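You operate a simulated robot arm through the tools that you are given. There is no shell and no other tool. Be economical: measure what you need, move in short steps, check, and stop when the job is done.

You are at the controls of a simulated two-armed robot. One attempt, no reset.

Task
Wipe up the spill on the packing table with the cloth there and put it back.

It is judged by the outcome, as a careful person would: the job done as asked, and still so three seconds after it is handed in. It fails if anything else is knocked over, pushed out of place, dropped, spilled or broken. Flat cloth is picked up by pressing the open fingertips on it (5 to 10 N) and closing them slowly along it; thin cloth reads only 2 to 8 mm in the jaws.

Robot
Two 7-joint arms with two-finger parallel grippers on one trunk, on a base that drives. Base frame: it is fixed to the floor where the robot stands at the start and does not move with it; the origin is under the middle of the robot, x ahead of it, y to its left, z up; the surface under the hand at the start is at about z = 840. Units: mm, rad, N and s.
The left shoulder is at the start at [-82, 119, 851], the right one opposite. With the tool pointing down near the work surface each hand reaches from about 140 to 580 mm from the robot's upright axis, wherever it stands, measured 20 degrees to its own side. Payload 3.43 kg a hand.
The TCP of each hand is the grasp point between the finger pads, 30 mm short of the fingertips. In the tool frame z runs along the fingers and y along their closing line. The gripper opens to 94 mm. The fingers are 28 mm wide and 10 mm thick; the gripper's body (50 by 96 mm) begins 55 mm behind the TCP.
Orientation is that of the tool frame in the base frame, as a unit quaternion [w, x, y, z]. With the fingers straight down and closing along the base's y, the tool's x points along the base's -x, its y along +y and its z along -z.

Tools
- The arms move only by the tool servo_tool. It takes "left_motion", "right_motion" or both (then of equal length, played together; a hand with none holds still); each is text: rows parted by semicolons, each of 7 numbers parted by spaces: the turn, a rotation vector about the base's x, y, z in rad, then the shift along the base's x, y, z in mm, then the finger opening in mm, from 0 to 94. In form: ax ay az tx ty tz grip; .... A call has 1 to 8 rows; each row shifts and turns the commanded pose from where the row before left it. Each row takes 0.2 s and may step no farther than 50 mm and 0.15 rad from the row before; otherwise, or with a gripper value out of range, the whole call is refused. Where a pose cannot be reached the arm comes as near as it can. A force on the tool above 40 N (or 10 N above the force at the start of the call, whichever is more), or a blocked arm, ends the call early, and 0.2 s more pass. Each finger travels about 153 mm/s and halts on what it meets, pressing with about 31 N; the grip force reading is that of the motor and also rises with nothing between the fingers. The clock runs only during rows and for 0.2 s after the last one: add rows that do not move to give the fingers time. The reply holds the time, the measured pose of the TCP, the force on the tool along the base axes, the opening and the grip force, in the units named above and with some noise, with the torque about the TCP (base axes, N m) and any sound that the robot's microphone picked up, and new pictures: "show" is both (left out), scene, wrist or none (wrist: the cameras of the hands that moved).
- Cameras (640 x 400 px; columns grow to the right, rows downward): "scene" is now at [28.5, 18.4, 1552.6]; the picture's right is [0.27, -0.96, 0.00], its down [-0.78, -0.22, -0.59] and it looks along [0.56, 0.16, -0.81] (base axes); focal length 252 px, centre (320, 200). "left" rides on the left gripper at [76, -14, -102] in its tool frame; the picture's right is [0.18, 0.98, 0.00], its down [-0.75, 0.14, -0.64] and it looks along [-0.63, 0.12, 0.77] (tool axes); focal length 243 px, centre (320, 200). "right" rides on the right gripper at [76, 14, -102] in its tool frame; the picture's right is [-0.18, 0.98, 0.00], its down [-0.75, -0.14, -0.64] and it looks along [-0.63, -0.12, 0.77] (tool axes); focal length 243 px, centre (320, 200). There is no depth. A picture from a camera that has moved, and an enlarged one, comes with that camera's place and axes in the base frame and with its lens.
- lift_body(by): slides the trunk up (or, below 0, down) by that many mm; the arms and the scene camera ride with it, the base frame stays. It gives what a move gives, with no picture.
- drive_base(legs): drives the robot by 1 to 6 legs, each [ahead, left, turn to the left] in mm, mm and rad, along the robot's own axes; the way and the turn of a leg run together, so that a leg with both is an arc; at most 1500 mm and 3.142 rad a leg. The arms and the cameras ride along, it lands a little off, and it stops where it bumps. It gives what a move gives, and a new picture of the scene camera.
- aim_head(pan, tilt): turns the head with the scene camera to pan (to the left, within 2.496 rad either way) and tilt (down, from -0.506 to 1.204), counted from straight ahead of the robot. It gives what a move gives, and a new picture of the scene camera.
- zoom(camera, box): a new picture of the part [left, top, right, bottom] of that camera's present view, enlarged. The clock stands still meanwhile.
- finish_job(): hands the job in; it is judged then, once.

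Go step by step. Nothing tells you exact positions but the pictures and the camera data: compare them with the known pose of the tool, close in by small moves and look again before you grip or let go. The budget is 120 turns and 260 pictures, counting those below and the enlarged ones. Unless the task says otherwise, let go and move clear before handing in, and close with one line.

The tools are called after "Request:" by a JSON object that holds its "fn" and its "kwargs". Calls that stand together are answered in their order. servo_tool: Moves the arms, as the interface text tells. Its arguments: {"type":"object","properties":{"left_motion":{"type":"string"},"right_motion":{"type":"string"},"show":{"type":"string","enum":["both","scene","wrist","none"]}},"required":[]} The other tools are called the same way: lift_body (by) slides the trunk up or down; drive_base (legs) drives the base; aim_head (pan, tilt) turns the head that bears the scene camera; zoom (camera, box) takes an enlarged picture of a part of a camera's view; finish_job () hands the job in.

At the start:

```text
time_s: 0.0
left_tcp_pos: [269.2, 334.8, 1035.5]
left_orientation: [-0.001, 0.0, 1.0, 0.0]
left_ft_force: [0.2, -0.6, -0.1]
left_wrist_torque: [-0.02, 0.01, 0.01]
left_width: 93.8
left_grip_force: 0.1
right_tcp_pos: [297.4, -10.9, 1072.2]
right_orientation: [0.0, 0.0, 1.0, 0.001]
right_ft_force: [1.4, 1.1, 0.4]
right_wrist_torque: [-0.01, -0.05, 0.01]
right_width: 94.3
right_grip_force: 0.0
trunk travel left (down, up): [-275.0, 60.0]
robot x, y, heading: [0.8, 0.5, -0.001]
head pan, tilt: [0.274, 0.944]
```

scene: 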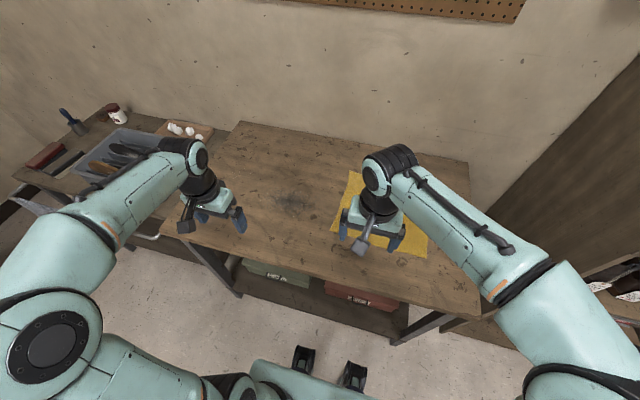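
right: 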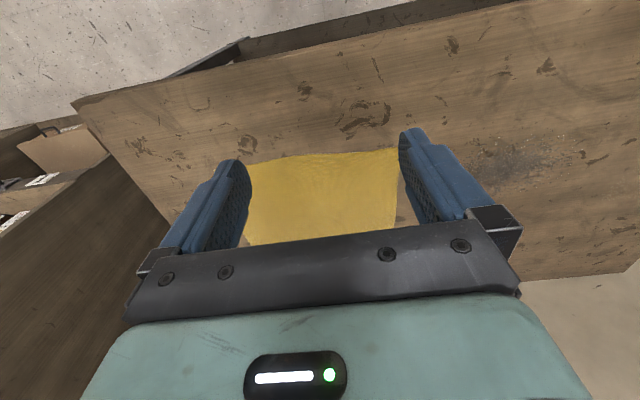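
left: 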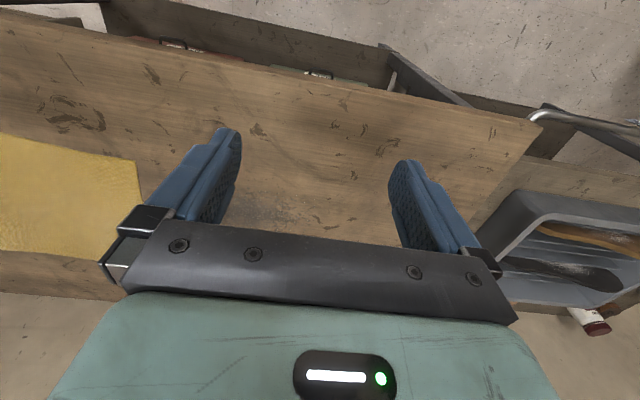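

The yellow cloth lies on the table under the right hand, and there is a greyish smudge left of it that may be the spill. I'll zoom in to tell them apart.

Request:
{"fn": "zoom", "kwargs": {"camera": "scene", "box": [220, 130, 380, 230]}}

Request:
{"fn": "zoom", "kwargs": {"camera": "scene", "box": [300, 150, 480, 290]}}

Request:
{"fn": "zoom", "kwargs": {"camera": "right", "box": [400, 80, 640, 280]}}

```text
4.00 times, centred on (300, 180) of scene
camera zoom: at [28.5, 18.4, 1552.6], right [0.27, -0.96, 0.0], down [-0.78, -0.22, -0.59], along [0.56, 0.16, -0.81], focal length 1010 px, centre (400, 280)
```

zoom: 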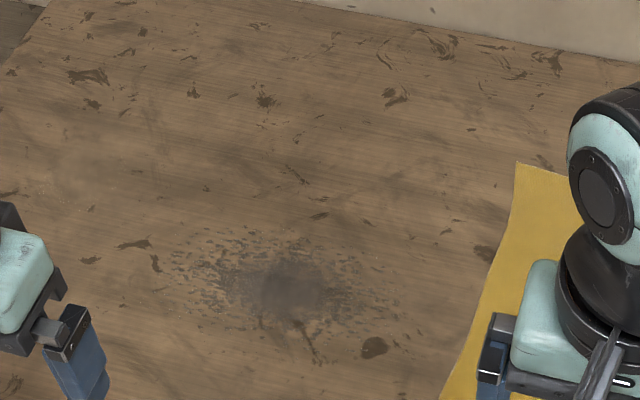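

```text
2.86 times, centred on (390, 220) of scene
camera zoom: at [28.5, 18.4, 1552.6], right [0.27, -0.96, 0.0], down [-0.78, -0.22, -0.59], along [0.56, 0.16, -0.81], focal length 721 px, centre (120, 143)
```

zoom: 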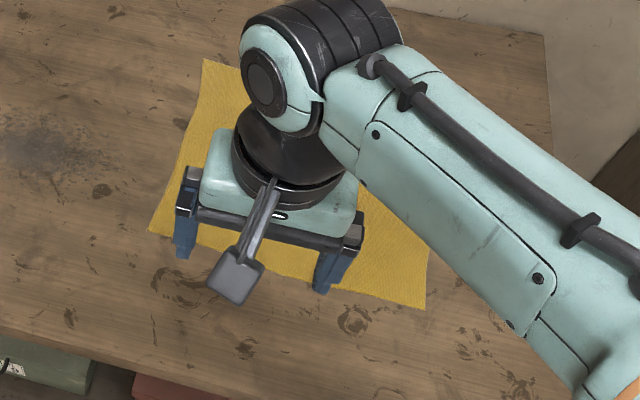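

```text
2.00 times, centred on (520, 180) of right
camera zoom: at [220.5, 4.1, 1172.8], right [0.18, 0.98, 0.0], down [0.75, -0.14, 0.64], along [0.63, -0.12, -0.77], focal length 485 px, centre (-80, 240)
```

zoom: 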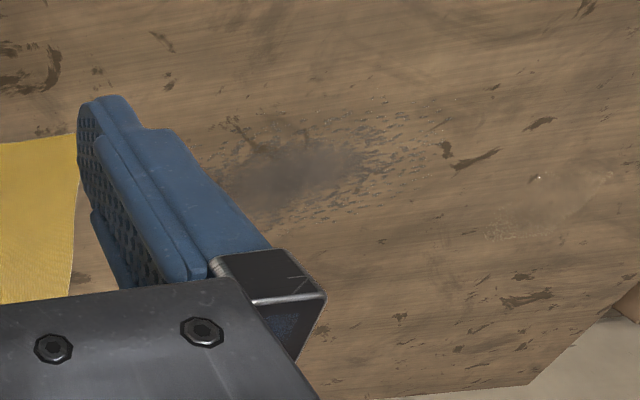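

There are two candidates: a dark matt smudge near [485, 250], and a faint glossy patch near [549, 470]. I'll move the left hand back for a clear view and zoom on the glossy one.

Request:
{"fn": "servo_tool", "kwargs": {"left_motion": "0 0 0 -30 40 20 94; 0 0 0 -30 40 20 94; 0 0 0 -30 40 20 94; 0 0 0 -30 0 20 94", "right_motion": "0 0 0 0 -40 0 94; 0 0 0 0 -40 0 94; 0 0 0 0 -40 0 94; 0 0 0 0 -40 0 94"}}

Request:
{"fn": "zoom", "kwargs": {"camera": "scene", "box": [200, 130, 300, 230]}}

Request:
{"fn": "zoom", "kwargs": {"camera": "scene", "box": [320, 150, 440, 270]}}

```text
refused: row 1 steps farther than a row can; nothing moved
```

```text
4.00 times, centred on (250, 180) of scene
camera zoom: at [28.5, 18.4, 1552.6], right [0.27, -0.96, 0.0], down [-0.78, -0.22, -0.59], along [0.56, 0.16, -0.81], focal length 1010 px, centre (600, 280)
```

zoom: 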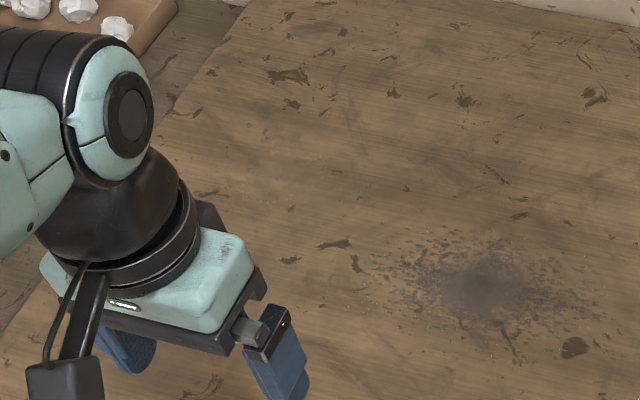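

```text
3.33 times, centred on (380, 210) of scene
camera zoom: at [28.5, 18.4, 1552.6], right [0.27, -0.96, 0.0], down [-0.78, -0.22, -0.59], along [0.56, 0.16, -0.81], focal length 841 px, centre (120, 167)
```

zoom: 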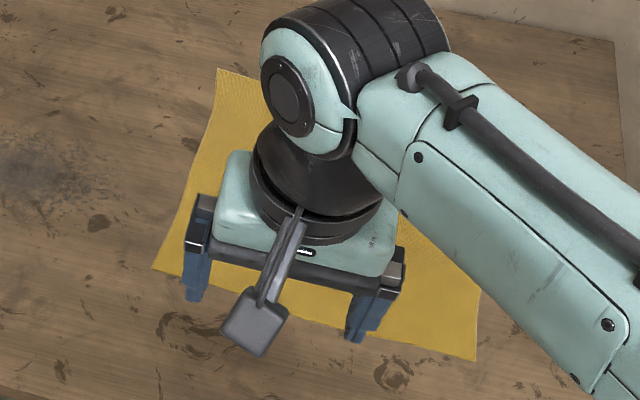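

The glossy patch is barely visible from this angle. I'll retry the arm move with smaller steps.

Request:
{"fn": "servo_tool", "kwargs": {"left_motion": "0 0 0 -30 30 20 94; 0 0 0 -30 30 20 94; 0 0 0 -30 30 20 94; 0 0 0 -30 30 20 94", "right_motion": "0 0 0 -40 -10 0 94; 0 0 0 -40 -10 0 94; 0 0 0 -40 -10 0 94; 0 0 0 0 0 0 94"}}

Request:
{"fn": "zoom", "kwargs": {"camera": "scene", "box": [180, 120, 340, 220]}}

```text
time_s: 1.0
left_tcp_pos: [147.1, 457.1, 1116.0]
left_orientation: [0.0, 0.0, 1.0, 0.0]
left_ft_force: [0.5, 0.0, 0.3]
left_wrist_torque: [-0.02, -0.02, -0.01]
left_width: 94.1
left_grip_force: 0.0
right_tcp_pos: [177.9, -39.9, 1071.8]
right_orientation: [-0.001, 0.001, 1.0, 0.001]
right_ft_force: [0.1, -0.3, -0.8]
right_wrist_torque: [0.02, -0.01, -0.05]
right_width: 94.0
right_grip_force: 0.1
trunk travel left (down, up): [-275.0, 60.0]
robot x, y, heading: [-1.7, -0.8, -0.003]
head pan, tilt: [0.274, 0.944]
camera scene: at [28.5, 19.1, 1552.5], right [0.27, -0.96, 0.0], down [-0.78, -0.22, -0.59], along [0.56, 0.16, -0.81], focal length 252 px, centre (320, 200)
camera right: at [100.9, -25.1, 1172.1], right [0.18, 0.98, 0.0], down [0.75, -0.14, 0.64], along [0.63, -0.12, -0.77], focal length 243 px, centre (320, 200)
camera left: at [70.5, 442.1, 1219.6], right [-0.18, 0.98, 0.0], down [0.75, 0.14, 0.64], along [0.63, 0.12, -0.77], focal length 243 px, centre (320, 200)
```

scene: 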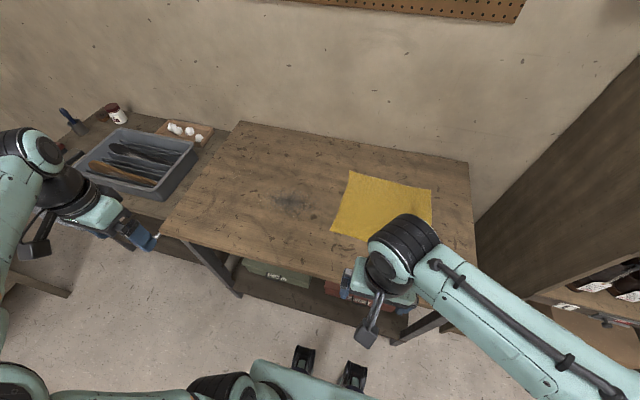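
right: 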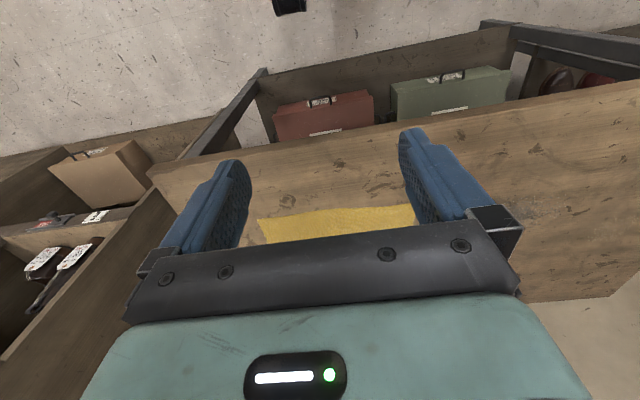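
left: 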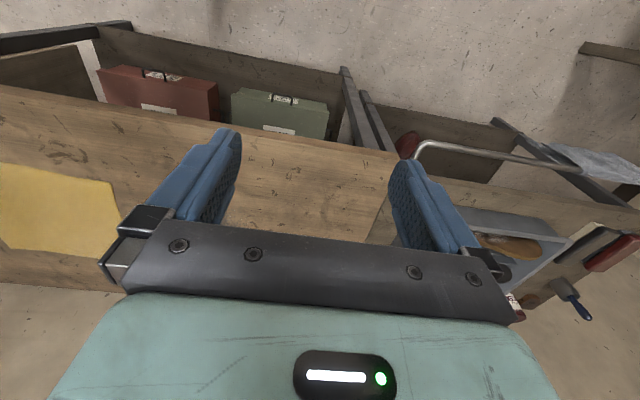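

```text
4.00 times, centred on (260, 170) of scene
camera zoom: at [28.5, 19.1, 1552.5], right [0.27, -0.96, 0.0], down [-0.78, -0.22, -0.59], along [0.56, 0.16, -0.81], focal length 1010 px, centre (560, 320)
```

zoom: 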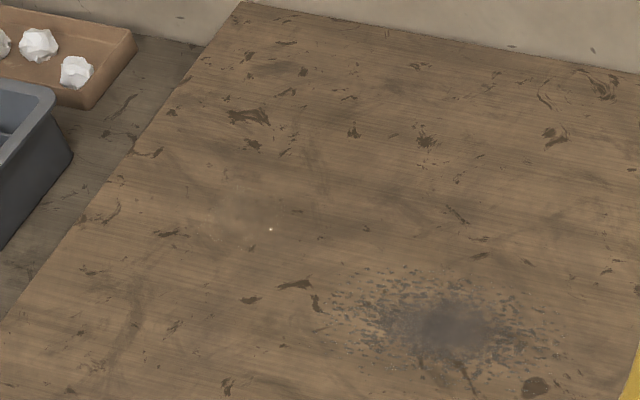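

There is a bright specular point near [545, 480], so a clear puddle is plausible there. I'll drive left to see it up close.

Request:
{"fn": "drive_base", "kwargs": {"legs": [[0, 230, 0]]}}

Request:
{"fn": "aim_head", "kwargs": {"pan": 0.35, "tilt": 0.9}}

Request:
{"fn": "zoom", "kwargs": {"camera": "scene", "box": [220, 100, 400, 220]}}

```text
time_s: 3.6
left_tcp_pos: [147.5, 685.8, 1115.9]
left_orientation: [0.0, 0.0, 1.0, 0.001]
left_ft_force: [0.0, 0.2, 0.0]
left_wrist_torque: [0.0, 0.02, -0.02]
left_width: 93.8
left_grip_force: 0.0
right_tcp_pos: [176.6, 188.4, 1071.8]
right_orientation: [0.0, 0.0, 1.0, 0.0]
right_ft_force: [0.4, -0.2, 0.1]
right_wrist_torque: [0.03, -0.01, 0.02]
right_width: 94.3
right_grip_force: 0.1
trunk travel left (down, up): [-275.0, 60.0]
robot x, y, heading: [-1.1, 231.7, 0.001]
head pan, tilt: [0.274, 0.944]
camera scene: at [28.4, 247.6, 1552.6], right [0.27, -0.96, 0.0], down [-0.78, -0.22, -0.59], along [0.56, 0.16, -0.81], focal length 252 px, centre (320, 200)
```

scene: 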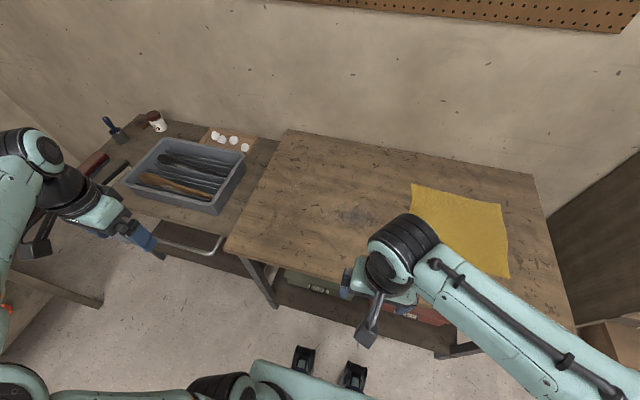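

```text
time_s: 4.3
left_tcp_pos: [147.3, 685.6, 1116.5]
left_orientation: [0.0, -0.001, 1.0, 0.0]
left_ft_force: [0.4, 0.0, 1.1]
left_wrist_torque: [0.0, 0.0, -0.02]
left_width: 93.9
left_grip_force: 0.1
right_tcp_pos: [177.7, 189.2, 1071.1]
right_orientation: [0.001, 0.0, 1.0, 0.0]
right_ft_force: [0.3, -0.1, -0.8]
right_wrist_torque: [-0.01, -0.01, -0.03]
right_width: 93.9
right_grip_force: 0.1
trunk travel left (down, up): [-275.0, 60.0]
robot x, y, heading: [-0.4, 226.1, 0.003]
head pan, tilt: [0.351, 0.901]
camera scene: at [29.0, 253.6, 1555.8], right [0.34, -0.94, 0.0], down [-0.74, -0.27, -0.62], along [0.58, 0.21, -0.78], focal length 252 px, centre (320, 200)
```

scene: 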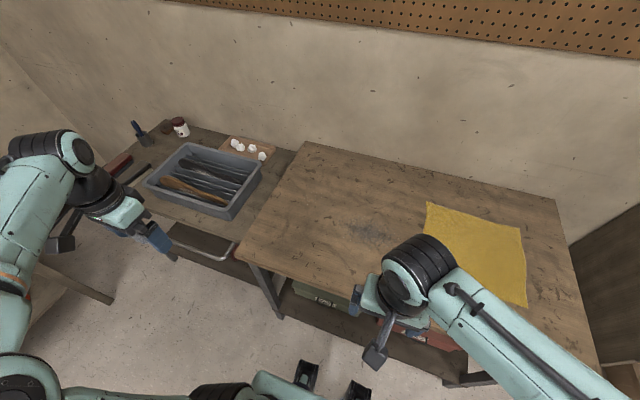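

```text
3.33 times, centred on (310, 160) of scene
camera zoom: at [29.0, 253.6, 1555.8], right [0.34, -0.94, 0.0], down [-0.74, -0.27, -0.62], along [0.58, 0.21, -0.78], focal length 841 px, centre (353, 333)
```

zoom: 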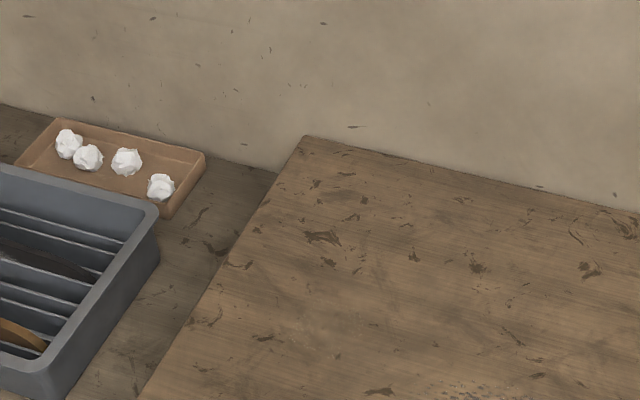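

I'm moving the left hand camera over the suspected puddle for a close look.

Request:
{"fn": "servo_tool", "kwargs": {"left_motion": "0 0 0 40 -28 -6 94; 0 0 0 40 -28 -6 94; 0 0 0 40 -28 -6 94; 0 0 0 40 -28 -6 94; 0 0 0 40 -28 -6 94; 0 0 0 40 -28 -6 94; 0 0 0 40 -28 -6 94; 0 0 0 40 -28 -6 94", "show": "wrist"}}

Request:
{"fn": "zoom", "kwargs": {"camera": "left", "box": [120, 0, 520, 240]}}

```text
time_s: 6.1
left_tcp_pos: [470.1, 460.9, 1067.2]
left_orientation: [-0.001, -0.001, 1.0, 0.0]
left_ft_force: [-0.6, -0.7, 0.4]
left_wrist_torque: [0.01, -0.01, 0.02]
left_width: 94.2
left_grip_force: 0.1
right_tcp_pos: [179.6, 187.7, 1071.5]
right_orientation: [-0.001, 0.0, 1.0, 0.0]
right_ft_force: [0.2, 0.2, -0.9]
right_wrist_torque: [0.02, -0.01, 0.01]
right_width: 94.0
right_grip_force: 0.0
trunk travel left (down, up): [-275.0, 60.0]
robot x, y, heading: [-0.8, 229.6, 0.005]
head pan, tilt: [0.351, 0.901]
camera left: at [394.2, 445.4, 1170.8], right [-0.19, 0.98, 0.0], down [0.75, 0.14, 0.64], along [0.63, 0.12, -0.77], focal length 243 px, centre (320, 200)
```

left: 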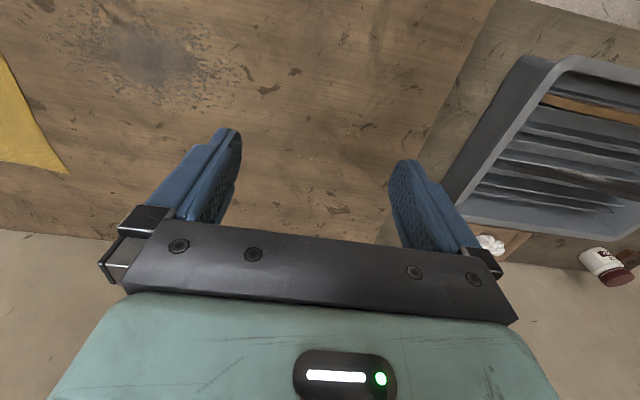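

```text
1.60 times, centred on (320, 120) of left
camera zoom: at [394.2, 445.4, 1170.8], right [-0.19, 0.98, 0.0], down [0.75, 0.14, 0.64], along [0.63, 0.12, -0.77], focal length 388 px, centre (320, 328)
```

zoom: 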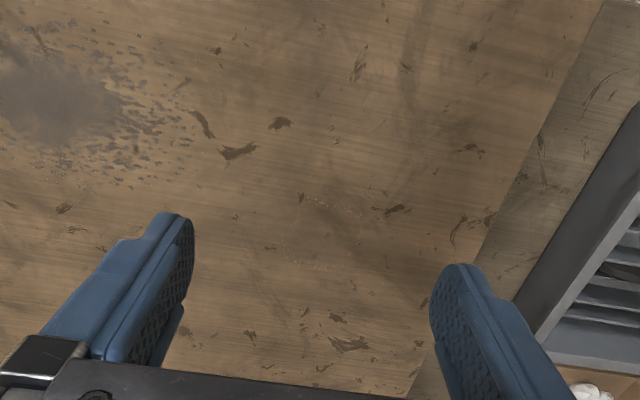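

Request:
{"fn": "zoom", "kwargs": {"camera": "left", "box": [250, 80, 410, 200]}}

Request:
{"fn": "zoom", "kwargs": {"camera": "left", "box": [60, 0, 260, 130]}}

```text
3.33 times, centred on (330, 140) of left
camera zoom: at [394.2, 445.4, 1170.8], right [-0.19, 0.98, 0.0], down [0.75, 0.14, 0.64], along [0.63, 0.12, -0.77], focal length 809 px, centre (287, 400)
```

zoom: 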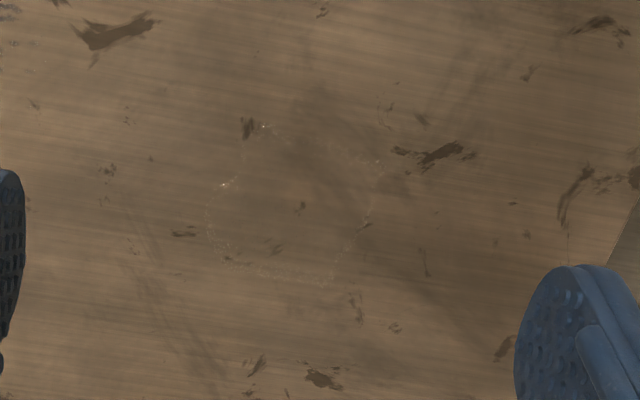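

```text
3.08 times, centred on (160, 65) of left
camera zoom: at [394.2, 445.4, 1170.8], right [-0.19, 0.98, 0.0], down [0.75, 0.14, 0.64], along [0.63, 0.12, -0.77], focal length 746 px, centre (812, 615)
```

zoom: 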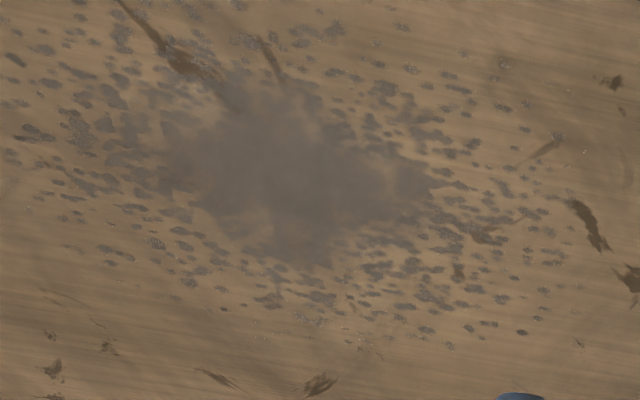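

A clear puddle with a droplet rim is visible at about x 520–595, y 443–512; that is the spill, and the dark mark looks like an old stain. I'll drag the cloth flat over the puddle with the left hand and later drag it back the same way, so first I'll clear the right arm and move closer.

Request:
{"fn": "servo_tool", "kwargs": {"right_motion": "0 0 0 0 -40 0 94; 0 0 0 0 -40 0 94; 0 0 0 0 -40 0 94; 0 0 0 0 -40 0 94; 0 0 0 0 -40 0 94; 0 0 0 0 -40 0 94", "show": "none"}}

Request:
{"fn": "drive_base", "kwargs": {"legs": [[90, 0, 0]]}}

Request:
{"fn": "aim_head", "kwargs": {"pan": -0.1, "tilt": 1.0}}

```text
time_s: 7.5
left_tcp_pos: [469.3, 461.1, 1068.8]
left_orientation: [0.0, -0.001, 1.0, 0.0]
left_ft_force: [0.1, 0.6, 0.4]
left_wrist_torque: [0.0, -0.01, 0.02]
left_width: 94.1
left_grip_force: 0.1
right_tcp_pos: [177.4, -53.8, 1070.4]
right_orientation: [0.0, 0.0, 1.0, 0.001]
right_ft_force: [-0.1, 0.4, 0.7]
right_wrist_torque: [-0.02, 0.01, -0.01]
right_width: 93.9
right_grip_force: 0.0
trunk travel left (down, up): [-275.0, 60.0]
robot x, y, heading: [-0.1, 229.2, 0.001]
head pan, tilt: [0.351, 0.901]
```

```text
time_s: 8.6
left_tcp_pos: [558.5, 463.1, 1068.6]
left_orientation: [0.0, -0.001, 1.0, 0.0]
left_ft_force: [0.4, 0.3, 0.3]
left_wrist_torque: [-0.01, 0.01, -0.01]
left_width: 93.8
left_grip_force: 0.0
right_tcp_pos: [267.5, -52.7, 1070.7]
right_orientation: [0.0, -0.001, 1.0, 0.0]
right_ft_force: [0.3, -0.1, -0.8]
right_wrist_torque: [0.02, -0.03, 0.02]
right_width: 94.1
right_grip_force: 0.0
trunk travel left (down, up): [-275.0, 60.0]
robot x, y, heading: [90.0, 231.6, 0.003]
head pan, tilt: [0.351, 0.901]
camera scene: at [118.8, 253.8, 1555.7], right [0.35, -0.94, 0.0], down [-0.74, -0.27, -0.62], along [0.58, 0.22, -0.78], focal length 252 px, centre (320, 200)
```

scene: 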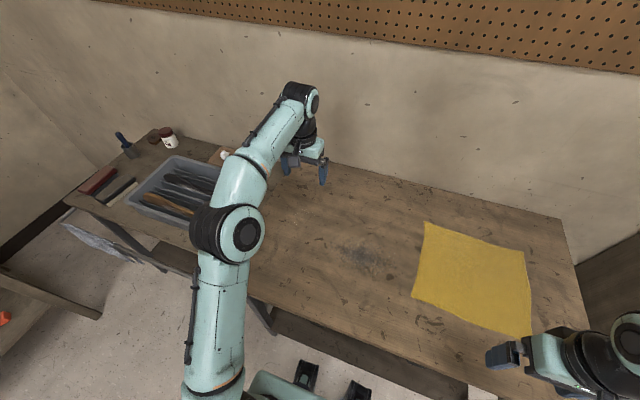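

```text
time_s: 9.5
left_tcp_pos: [557.6, 463.0, 1068.5]
left_orientation: [0.0, -0.002, 1.0, 0.0]
left_ft_force: [0.4, -0.5, 0.0]
left_wrist_torque: [-0.01, 0.0, 0.02]
left_width: 94.0
left_grip_force: 0.1
right_tcp_pos: [266.0, -52.0, 1070.0]
right_orientation: [0.0, -0.002, 1.0, 0.0]
right_ft_force: [-0.2, -0.3, -0.2]
right_wrist_torque: [-0.01, 0.0, 0.0]
right_width: 93.9
right_grip_force: 0.1
trunk travel left (down, up): [-275.0, 60.0]
robot x, y, heading: [85.7, 230.2, -0.001]
head pan, tilt: [-0.099, 1.0]
camera scene: at [116.7, 221.0, 1548.5], right [-0.1, -1.0, 0.0], down [-0.84, 0.08, -0.54], along [0.54, -0.05, -0.84], focal length 252 px, centre (320, 200)
```

scene: 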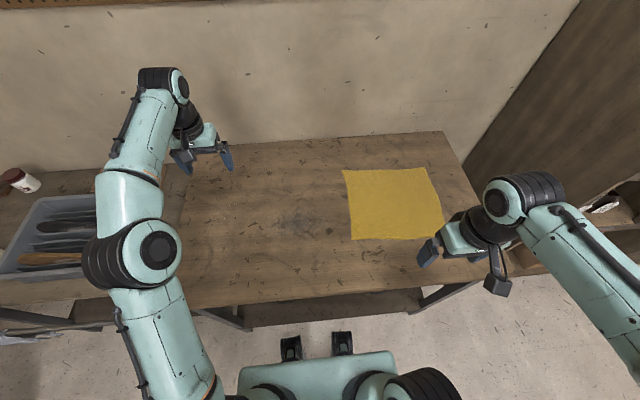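

The cloth's left edge is at y≈88, x 410–690. I'm bringing the left hand over to it above the edge's middle.

Request:
{"fn": "servo_tool", "kwargs": {"left_motion": "0 0 0 0 -47 -10 94; 0 0 0 0 -47 -10 94; 0 0 0 0 -47 -10 94; 0 0 0 0 -47 -10 94; 0 0 0 0 -47 -10 94; 0 0 0 0 -47 -10 94; 0 0 0 0 -47 -10 94; 0 0 0 0 -47 -10 94"}}

```text
time_s: 11.3
left_tcp_pos: [538.9, 103.4, 986.8]
left_orientation: [0.0, -0.002, 1.0, 0.0]
left_ft_force: [0.7, -1.1, -0.3]
left_wrist_torque: [0.0, 0.01, -0.01]
left_width: 94.0
left_grip_force: 0.1
left hand out of reach, approached as far as the arm can: row 7, 8
right_tcp_pos: [267.1, -53.0, 1070.4]
right_orientation: [0.0, -0.001, 1.0, 0.0]
right_ft_force: [0.3, 0.2, 0.3]
right_wrist_torque: [0.01, 0.0, -0.02]
right_width: 94.1
right_grip_force: 0.1
trunk travel left (down, up): [-275.0, 60.0]
robot x, y, heading: [88.8, 229.2, 0.002]
head pan, tilt: [-0.099, 1.0]
camera scene: at [116.0, 220.8, 1548.5], right [-0.1, -1.0, 0.0], down [-0.84, 0.08, -0.54], along [0.54, -0.05, -0.84], focal length 252 px, centre (320, 200)
camera left: at [462.2, 87.9, 1088.7], right [-0.19, 0.98, 0.0], down [0.75, 0.14, 0.64], along [0.63, 0.12, -0.77], focal length 243 px, centre (320, 200)
```

scene: 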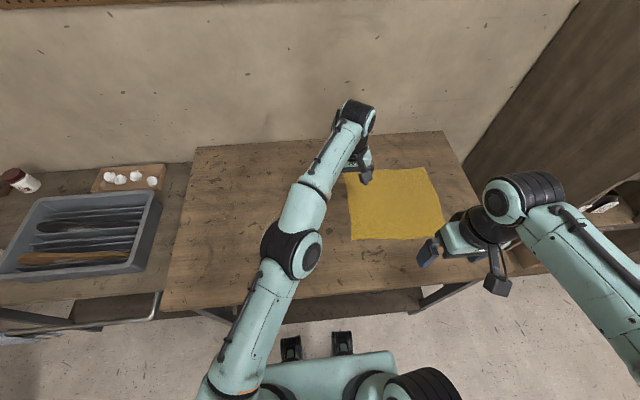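
left: 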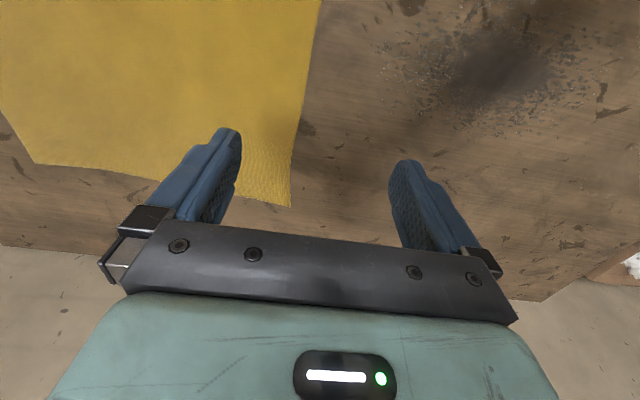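

The left arm is at its reach limit here. I'll shift the base right and slightly ahead so both the cloth edge and the puddle are within reach.

Request:
{"fn": "drive_base", "kwargs": {"legs": [[40, -100, 0]]}}

Request:
{"fn": "servo_tool", "kwargs": {"left_motion": "0 0 0 0 0 -20 94", "show": "wrist"}}

```text
time_s: 12.8
left_tcp_pos: [579.7, 1.8, 985.7]
left_orientation: [0.0, -0.001, 1.0, 0.0]
left_ft_force: [0.1, -0.2, 0.3]
left_wrist_torque: [0.0, 0.01, 0.02]
left_width: 93.6
left_grip_force: 0.1
right_tcp_pos: [308.0, -154.6, 1070.8]
right_orientation: [0.0, -0.001, 1.0, 0.001]
right_ft_force: [-0.9, 0.2, -0.5]
right_wrist_torque: [0.03, 0.01, 0.02]
right_width: 93.9
right_grip_force: 0.1
trunk travel left (down, up): [-275.0, 60.0]
robot x, y, heading: [131.4, 130.5, 0.003]
head pan, tilt: [-0.099, 1.0]
camera scene: at [157.8, 119.8, 1548.5], right [-0.1, -1.0, 0.0], down [-0.84, 0.08, -0.54], along [0.54, -0.05, -0.84], focal length 252 px, centre (320, 200)
```

scene: 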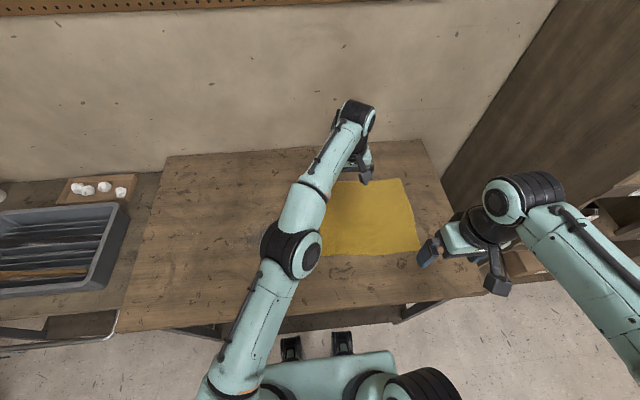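

```text
time_s: 13.2
left_tcp_pos: [580.3, 3.2, 965.1]
left_orientation: [0.0, -0.001, 1.0, 0.0]
left_ft_force: [0.2, -0.5, 0.6]
left_wrist_torque: [-0.03, 0.02, -0.02]
left_width: 94.2
left_grip_force: 0.0
right_tcp_pos: [307.3, -152.5, 1070.6]
right_orientation: [0.0, -0.001, 1.0, 0.0]
right_ft_force: [0.0, 1.0, -0.1]
right_wrist_torque: [0.01, -0.03, -0.03]
right_width: 94.1
right_grip_force: 0.0
trunk travel left (down, up): [-275.0, 60.0]
robot x, y, heading: [130.8, 125.5, -0.004]
head pan, tilt: [-0.099, 1.0]
camera left: at [504.2, -11.8, 1068.0], right [-0.19, 0.98, 0.0], down [0.75, 0.14, 0.64], along [0.63, 0.12, -0.77], focal length 243 px, centre (320, 200)
```

left: 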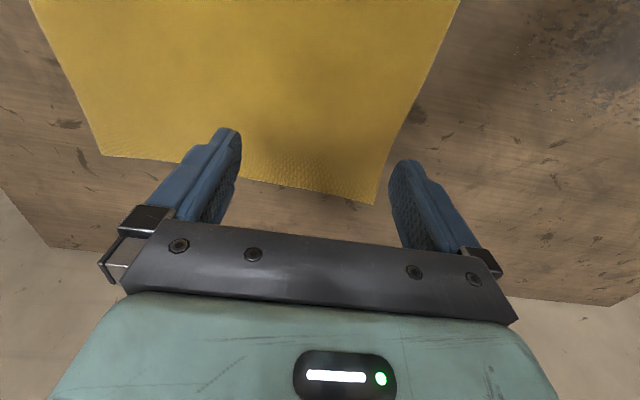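

Next I lower over the left strip of the cloth, to x≈552, y≈42.

Request:
{"fn": "servo_tool", "kwargs": {"left_motion": "0 0 0 -28 38 0 94; 0 0 0 0 0 -40 94; 0 0 0 0 0 -35 94; 0 0 0 0 0 -5 94", "show": "wrist"}}

```text
time_s: 14.2
left_tcp_pos: [553.0, 41.9, 884.2]
left_orientation: [0.001, -0.001, 1.0, 0.001]
left_ft_force: [0.4, -0.3, 0.3]
left_wrist_torque: [-0.04, 0.01, 0.02]
left_width: 94.1
left_grip_force: 0.1
right_tcp_pos: [308.0, -152.9, 1070.5]
right_orientation: [0.0, -0.001, 1.0, 0.0]
right_ft_force: [-0.4, 0.0, 0.7]
right_wrist_torque: [0.02, -0.01, -0.01]
right_width: 93.7
right_grip_force: 0.1
trunk travel left (down, up): [-275.0, 60.0]
robot x, y, heading: [129.6, 130.4, 0.002]
head pan, tilt: [-0.099, 1.0]
camera left: at [476.3, 26.3, 987.7], right [-0.19, 0.98, 0.0], down [0.75, 0.14, 0.64], along [0.63, 0.12, -0.77], focal length 243 px, centre (320, 200)
```

left: 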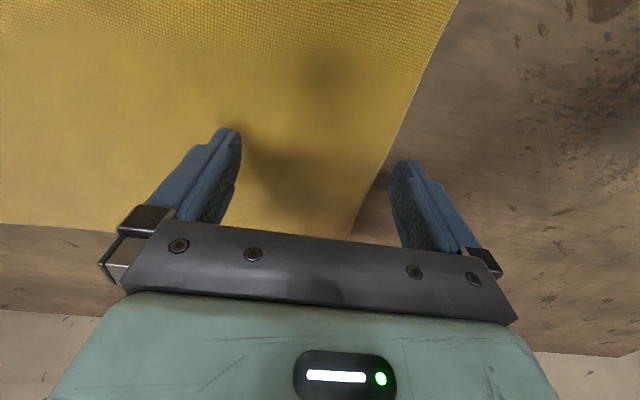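

The left-hand finger would land just off the cloth, so I'll narrow to 70 mm, shift a little inward and press down gently.

Request:
{"fn": "servo_tool", "kwargs": {"left_motion": "0 0 0 0 -4 0 70; 0 0 0 0 0 -6 70; 0 0 0 0 0 -4 70; 0 0 0 0 0 -3 70; 0 0 0 0 0 0 70", "show": "wrist"}}

```text
time_s: 15.4
left_tcp_pos: [551.6, 37.4, 872.3]
left_orientation: [0.0, -0.003, 1.0, 0.0]
left_ft_force: [0.3, -0.3, -0.4]
left_wrist_torque: [0.0, 0.0, 0.02]
left_width: 70.1
left_grip_force: 0.0
right_tcp_pos: [306.9, -154.0, 1070.5]
right_orientation: [0.0, -0.002, 1.0, 0.0]
right_ft_force: [-0.3, 0.5, -0.2]
right_wrist_torque: [0.0, -0.03, 0.02]
right_width: 94.0
right_grip_force: 0.0
trunk travel left (down, up): [-275.0, 60.0]
robot x, y, heading: [131.0, 125.3, 0.005]
head pan, tilt: [-0.099, 1.0]
camera left: at [475.9, 21.9, 975.3], right [-0.19, 0.98, 0.0], down [0.75, 0.14, 0.64], along [0.63, 0.12, -0.77], focal length 243 px, centre (320, 200)
```

left: 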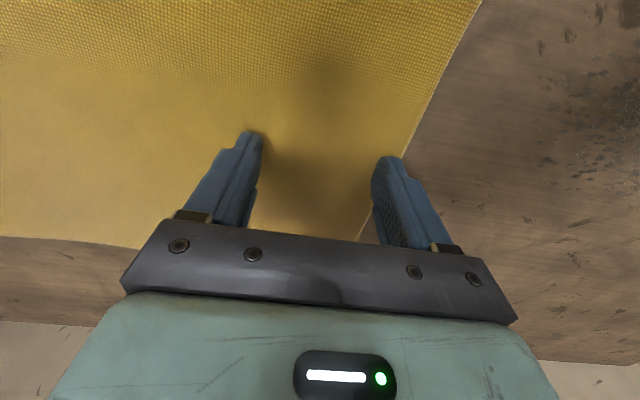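

Request:
{"fn": "servo_tool", "kwargs": {"left_motion": "0 0 0 0 -10 0 70; 0 0 0 0 0 -2 70; 0 0 0 0 0 -1.5 70; 0 0 0 0 0 -1 70; 0 0 0 0 0 0 70", "show": "none"}}

```text
time_s: 16.6
left_tcp_pos: [552.5, 26.7, 871.4]
left_orientation: [0.004, -0.001, 1.0, -0.001]
left_ft_force: [-0.6, 0.2, 29.9]
left_wrist_torque: [1.25, 0.15, 0.0]
left_width: 70.4
left_grip_force: 0.2
right_tcp_pos: [306.4, -153.7, 1071.0]
right_orientation: [0.001, -0.001, 1.0, -0.001]
right_ft_force: [-0.7, -0.9, 0.8]
right_wrist_torque: [-0.03, -0.01, 0.02]
right_width: 93.8
right_grip_force: 0.1
trunk travel left (down, up): [-275.0, 60.0]
robot x, y, heading: [129.6, 127.0, -0.0]
head pan, tilt: [-0.099, 1.0]
```

Contact reached, but 30 N is too much. I'll ease up about 2 mm, then close slowly.

Request:
{"fn": "servo_tool", "kwargs": {"left_motion": "0 0 0 0 0 -0 70; 0 0 0 0 0 2 70; 0 0 0 0 0 0 70", "show": "none"}}

```text
time_s: 17.4
left_tcp_pos: [552.7, 26.3, 871.5]
left_orientation: [0.002, -0.002, 1.0, 0.0]
left_ft_force: [2.4, 0.0, 27.7]
left_wrist_torque: [1.0, 0.04, -0.1]
left_width: 70.1
left_grip_force: 0.1
right_tcp_pos: [306.0, -152.4, 1070.4]
right_orientation: [0.001, -0.001, 1.0, 0.001]
right_ft_force: [-0.1, 1.0, 0.2]
right_wrist_torque: [0.02, 0.04, -0.01]
right_width: 94.0
right_grip_force: 0.0
trunk travel left (down, up): [-275.0, 60.0]
robot x, y, heading: [131.0, 130.1, 0.002]
head pan, tilt: [-0.099, 1.0]
```

Request:
{"fn": "servo_tool", "kwargs": {"left_motion": "0 0 0 0 0 2 70; 0 0 0 0 0 0 70", "show": "none"}}

```text
time_s: 18.0
left_tcp_pos: [552.0, 26.8, 872.3]
left_orientation: [0.0, -0.002, 1.0, 0.0]
left_ft_force: [3.2, 0.3, 16.0]
left_wrist_torque: [0.38, -0.11, -0.08]
left_width: 70.1
left_grip_force: 0.4
right_tcp_pos: [306.9, -153.6, 1070.8]
right_orientation: [0.0, -0.001, 1.0, 0.0]
right_ft_force: [0.3, -0.2, 0.6]
right_wrist_torque: [0.03, -0.01, 0.02]
right_width: 94.0
right_grip_force: 0.0
trunk travel left (down, up): [-275.0, 60.0]
robot x, y, heading: [127.6, 132.5, 0.004]
head pan, tilt: [-0.099, 1.0]
```

Request:
{"fn": "servo_tool", "kwargs": {"left_motion": "0 0 0 0 0 1 70; 0 0 0 0 0 0 60; 0 0 0 0 0 0 50; 0 0 0 0 0 0 40", "show": "wrist"}}

```text
time_s: 19.0
left_tcp_pos: [552.7, 26.7, 872.4]
left_orientation: [-0.002, 0.0, 1.0, 0.001]
left_ft_force: [-0.6, 0.7, 0.0]
left_wrist_torque: [0.04, 0.0, 0.04]
left_width: 40.4
left_grip_force: 0.0
right_tcp_pos: [308.1, -152.9, 1069.3]
right_orientation: [0.0, -0.001, 1.0, 0.0]
right_ft_force: [0.0, -1.0, 0.6]
right_wrist_torque: [-0.02, -0.02, 0.02]
right_width: 94.3
right_grip_force: 0.1
trunk travel left (down, up): [-275.0, 60.0]
robot x, y, heading: [131.0, 127.1, 0.002]
head pan, tilt: [-0.099, 1.0]
camera left: at [475.5, 11.3, 975.0], right [-0.19, 0.98, 0.0], down [0.75, 0.14, 0.64], along [0.63, 0.12, -0.77], focal length 243 px, centre (320, 200)
```

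left: 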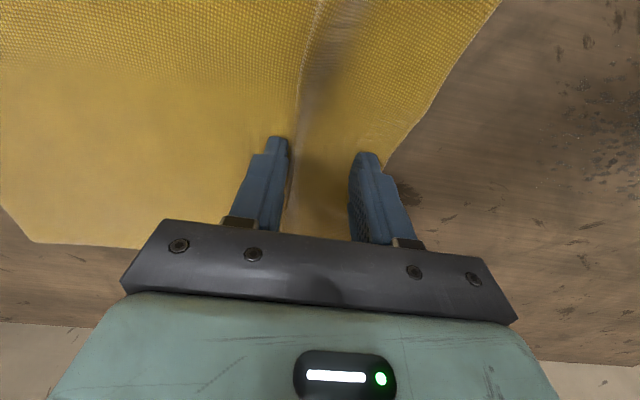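

A fold has formed between the fingers. I'll restore light pressure and close fully.

Request:
{"fn": "servo_tool", "kwargs": {"left_motion": "0 0 0 0 0 -1 40; 0 0 0 0 0 -0.5 32; 0 0 0 0 0 0 24; 0 0 0 0 0 0 16; 0 0 0 0 0 0 8; 0 0 0 0 0 0 0; 0 0 0 0 0 0 0", "show": "wrist"}}

```text
time_s: 20.6
left_tcp_pos: [552.6, 26.2, 872.0]
left_orientation: [0.001, -0.002, 1.0, 0.0]
left_ft_force: [0.5, -0.4, 2.1]
left_wrist_torque: [0.05, -0.05, 0.02]
left_width: 3.2
left_grip_force: 30.9
right_tcp_pos: [306.8, -152.8, 1069.8]
right_orientation: [0.0, -0.001, 1.0, 0.0]
right_ft_force: [-1.0, -0.1, 0.0]
right_wrist_torque: [-0.02, 0.0, 0.01]
right_width: 93.8
right_grip_force: 0.1
trunk travel left (down, up): [-275.0, 60.0]
robot x, y, heading: [129.1, 124.2, -0.002]
head pan, tilt: [-0.099, 1.0]
camera left: at [475.2, 11.5, 974.5], right [-0.19, 0.98, 0.0], down [0.75, 0.14, 0.64], along [0.63, 0.12, -0.77], focal length 243 px, centre (320, 200)
```

left: 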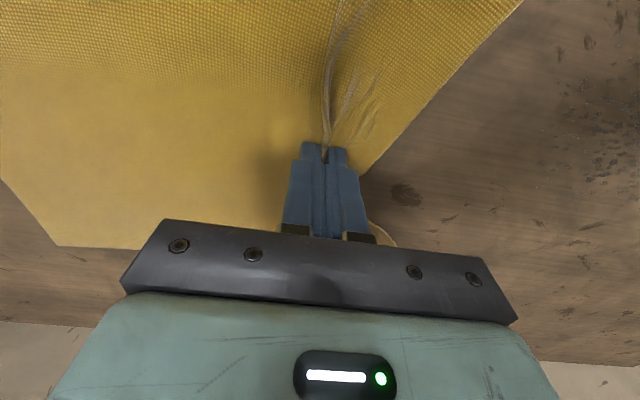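

The cloth is gripped (3.2 mm). I'm dragging it toward the puddle, lifted just a few millimetres.

Request:
{"fn": "servo_tool", "kwargs": {"left_motion": "0 0 0 0 10 8 0; 0 0 0 0 30 0 0; 0 0 0 0 40 0 0; 0 0 0 0 40 0 0; 0 0 0 0 40 0 0; 0 0 0 0 40 0 0; 0 0 0 0 40 0 0; 0 0 0 0 0 0 0"}}

```text
time_s: 22.4
left_tcp_pos: [552.5, 268.0, 879.3]
left_orientation: [0.0, -0.001, 1.0, 0.0]
left_ft_force: [0.2, 0.5, -1.1]
left_wrist_torque: [0.03, 0.0, 0.03]
left_width: 3.0
left_grip_force: 30.9
right_tcp_pos: [307.4, -152.8, 1070.4]
right_orientation: [0.0, -0.001, 1.0, 0.0]
right_ft_force: [-0.1, -0.1, -1.0]
right_wrist_torque: [0.01, 0.0, -0.01]
right_width: 94.2
right_grip_force: 0.1
trunk travel left (down, up): [-275.0, 60.0]
robot x, y, heading: [128.4, 131.2, -0.0]
head pan, tilt: [-0.099, 1.0]
camera scene: at [157.7, 119.6, 1548.5], right [-0.1, -1.0, 0.0], down [-0.84, 0.08, -0.54], along [0.54, -0.05, -0.84], focal length 252 px, centre (320, 200)
camera left: at [475.3, 253.1, 982.5], right [-0.19, 0.98, 0.0], down [0.75, 0.14, 0.64], along [0.63, 0.12, -0.77], focal length 243 px, centre (320, 200)
```

scene: 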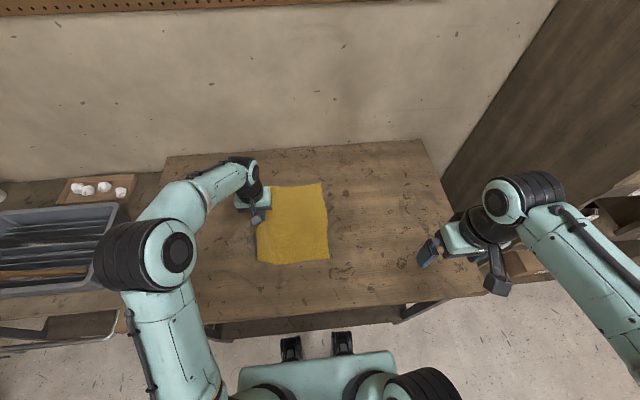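
left: 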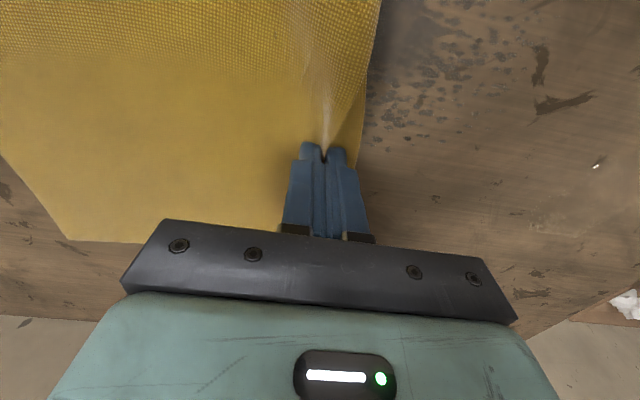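

The cloth follows flat. I'm continuing to the puddle's near edge and lowering to press there.

Request:
{"fn": "servo_tool", "kwargs": {"left_motion": "0 0 0 0 40 0 0; 0 0 0 0 40 0 0; 0 0 0 0 40 0 0; 0 0 0 0 40 0 0; 0 0 0 0 5 -4 0; 0 0 0 0 0 -4 0; 0 0 0 0 0 -1 0; 0 0 0 0 0 0 0"}}

```text
time_s: 24.2
left_tcp_pos: [553.0, 431.6, 872.3]
left_orientation: [0.002, 0.0, 1.0, 0.0]
left_ft_force: [1.0, -0.3, 16.8]
left_wrist_torque: [-0.03, 0.09, 0.04]
left_width: 2.8
left_grip_force: 31.1
right_tcp_pos: [306.5, -153.0, 1070.7]
right_orientation: [0.001, -0.001, 1.0, 0.0]
right_ft_force: [-0.5, -0.3, 0.9]
right_wrist_torque: [0.0, -0.05, 0.01]
right_width: 93.9
right_grip_force: 0.0
trunk travel left (down, up): [-275.0, 60.0]
robot x, y, heading: [128.1, 126.9, 0.003]
head pan, tilt: [-0.099, 1.0]
camera scene: at [156.5, 119.3, 1548.7], right [-0.1, -1.0, 0.0], down [-0.84, 0.08, -0.54], along [0.54, -0.05, -0.84], focal length 252 px, centre (320, 200)
camera left: at [476.3, 415.7, 974.6], right [-0.19, 0.98, 0.0], down [0.75, 0.14, 0.65], along [0.63, 0.12, -0.76], focal length 243 px, centre (320, 200)
```

scene: 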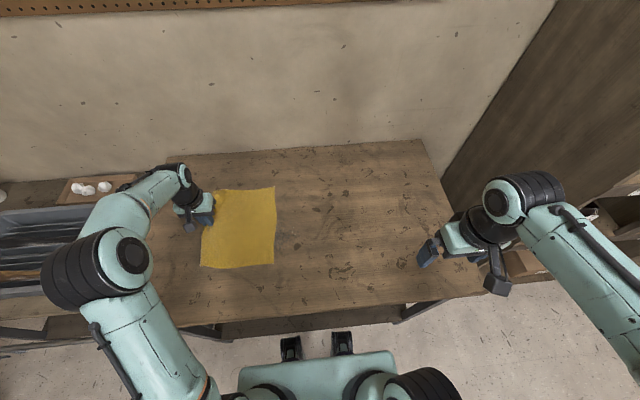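
left: 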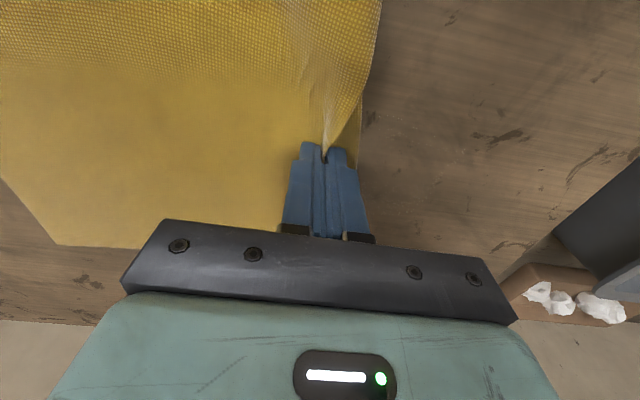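

The press is about 17 N. I'll wipe in x-wise zigzags, advancing in y so the cloth stays taut.

Request:
{"fn": "servo_tool", "kwargs": {"left_motion": "0 0 0 -20 0 0 0; 0 0 0 -20 0 0 0; 0 0 0 43 8 0 0; 0 0 0 43 8 0 0; 0 0 0 -43 8 0 0; 0 0 0 -43 8 0 0; 0 0 0 43 8 0 0; 0 0 0 43 8 0 0", "show": "none"}}

Request:
{"fn": "servo_tool", "kwargs": {"left_motion": "0 0 0 -43 8 0 0; 0 0 0 -43 8 0 0; 0 0 0 43 8 0 0; 0 0 0 43 8 0 0; 0 0 0 -43 8 0 0; 0 0 0 -43 8 0 0; 0 0 0 43 0 0 0; 0 0 0 43 0 0 0"}}

```text
time_s: 26.0
left_tcp_pos: [598.1, 478.4, 872.9]
left_orientation: [-0.001, -0.002, 1.0, 0.0]
left_ft_force: [-0.9, -1.4, 4.1]
left_wrist_torque: [-0.01, 0.07, 0.0]
left_width: 2.9
left_grip_force: 30.6
right_tcp_pos: [307.6, -153.4, 1071.0]
right_orientation: [-0.001, 0.0, 1.0, 0.0]
right_ft_force: [0.1, 0.3, 1.0]
right_wrist_torque: [0.01, 0.01, -0.03]
right_width: 94.0
right_grip_force: 0.0
trunk travel left (down, up): [-275.0, 60.0]
robot x, y, heading: [131.9, 126.9, 0.005]
head pan, tilt: [-0.099, 1.0]
```

```text
time_s: 27.8
left_tcp_pos: [599.0, 529.6, 872.5]
left_orientation: [-0.001, -0.001, 1.0, 0.0]
left_ft_force: [0.0, 0.5, 1.4]
left_wrist_torque: [0.02, 0.01, 0.0]
left_width: 3.0
left_grip_force: 31.1
right_tcp_pos: [306.5, -153.0, 1070.1]
right_orientation: [-0.001, -0.001, 1.0, 0.0]
right_ft_force: [0.7, 1.3, -0.8]
right_wrist_torque: [0.01, 0.01, 0.03]
right_width: 94.2
right_grip_force: 0.0
trunk travel left (down, up): [-275.0, 60.0]
robot x, y, heading: [129.2, 131.2, 0.002]
head pan, tilt: [-0.099, 1.0]
camera scene: at [157.9, 120.1, 1548.5], right [-0.1, -1.0, 0.0], down [-0.84, 0.08, -0.54], along [0.54, -0.05, -0.84], focal length 252 px, centre (320, 200)
camera left: at [522.3, 514.7, 976.0], right [-0.19, 0.98, 0.0], down [0.75, 0.14, 0.64], along [0.63, 0.12, -0.77], focal length 243 px, centre (320, 200)
```

scene: 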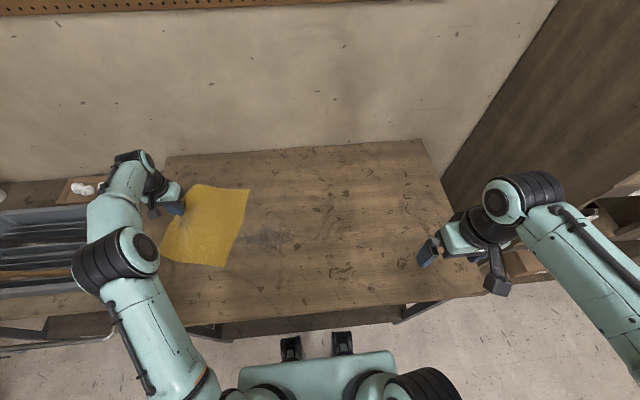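
left: 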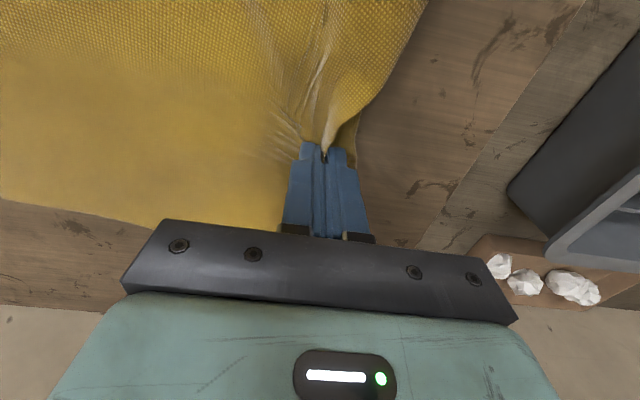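

The press eased during the sweep, so I'll zigzag back over the puddle with about 2 mm more press.

Request:
{"fn": "servo_tool", "kwargs": {"left_motion": "0 0 0 0 0 -1.5 0; 0 0 0 -43 -8 0 0; 0 0 0 -43 -8 0 0; 0 0 0 43 -8 0 0; 0 0 0 43 -8 0 0; 0 0 0 -43 -8 0 0; 0 0 0 -43 -8 0 0; 0 0 0 0 0 0 0", "show": "none"}}

Request:
{"fn": "servo_tool", "kwargs": {"left_motion": "0 0 0 43 -8 0 0; 0 0 0 43 -8 0 0; 0 0 0 -43 -8 0 0; 0 0 0 -43 -8 0 0; 0 0 0 43 -8 0 0; 0 0 0 43 -8 0 0; 0 0 0 -43 0 0 0; 0 0 0 0 0 0 0"}}

```text
time_s: 29.6
left_tcp_pos: [514.5, 477.8, 872.2]
left_orientation: [0.006, -0.001, 1.0, 0.001]
left_ft_force: [13.8, 0.3, 33.6]
left_wrist_torque: [0.0, -0.13, 0.01]
left_width: 2.9
left_grip_force: 31.0
right_tcp_pos: [308.0, -155.3, 1071.0]
right_orientation: [0.0, -0.001, 1.0, 0.001]
right_ft_force: [0.1, -0.2, 0.2]
right_wrist_torque: [-0.01, 0.0, 0.02]
right_width: 94.2
right_grip_force: 0.1
trunk travel left (down, up): [-275.0, 60.0]
robot x, y, heading: [130.0, 131.1, -0.001]
head pan, tilt: [-0.099, 1.0]
```

```text
time_s: 29.9
left_tcp_pos: [518.6, 477.8, 870.6]
left_orientation: [-0.005, -0.003, 1.0, 0.0]
left_ft_force: [-6.7, -3.5, 17.4]
left_wrist_torque: [-0.11, 0.3, 0.03]
left_width: 3.0
left_grip_force: 31.2
right_tcp_pos: [306.2, -153.3, 1069.0]
right_orientation: [0.0, -0.002, 1.0, 0.001]
right_ft_force: [0.3, 0.0, 0.1]
right_wrist_torque: [0.01, 0.04, 0.02]
right_width: 93.9
right_grip_force: 0.1
trunk travel left (down, up): [-275.0, 60.0]
robot x, y, heading: [129.8, 126.8, 0.009]
head pan, tilt: [-0.099, 1.0]
stopped in row 1 (left hand): the force on the tool passed its limit at 56 N (the readings are from after the stop); the commanded pose is now the measured one
camera scene: at [156.2, 119.5, 1548.3], right [-0.1, -1.0, 0.0], down [-0.84, 0.08, -0.54], along [0.54, -0.05, -0.84], focal length 252 px, centre (320, 200)
camera left: at [443.4, 462.8, 975.5], right [-0.19, 0.98, 0.0], down [0.76, 0.15, 0.63], along [0.62, 0.12, -0.77], focal length 243 px, centre (320, 200)
```

scene: 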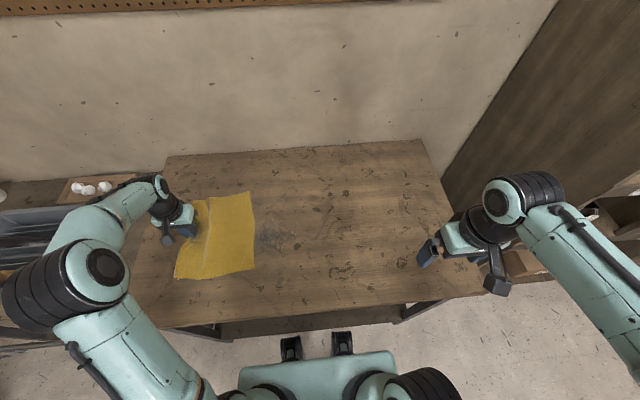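
left: 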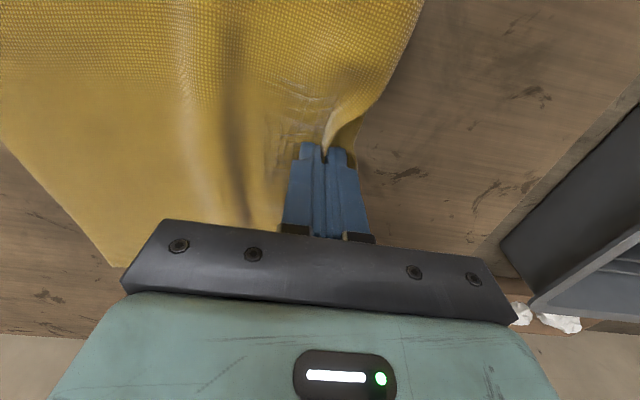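

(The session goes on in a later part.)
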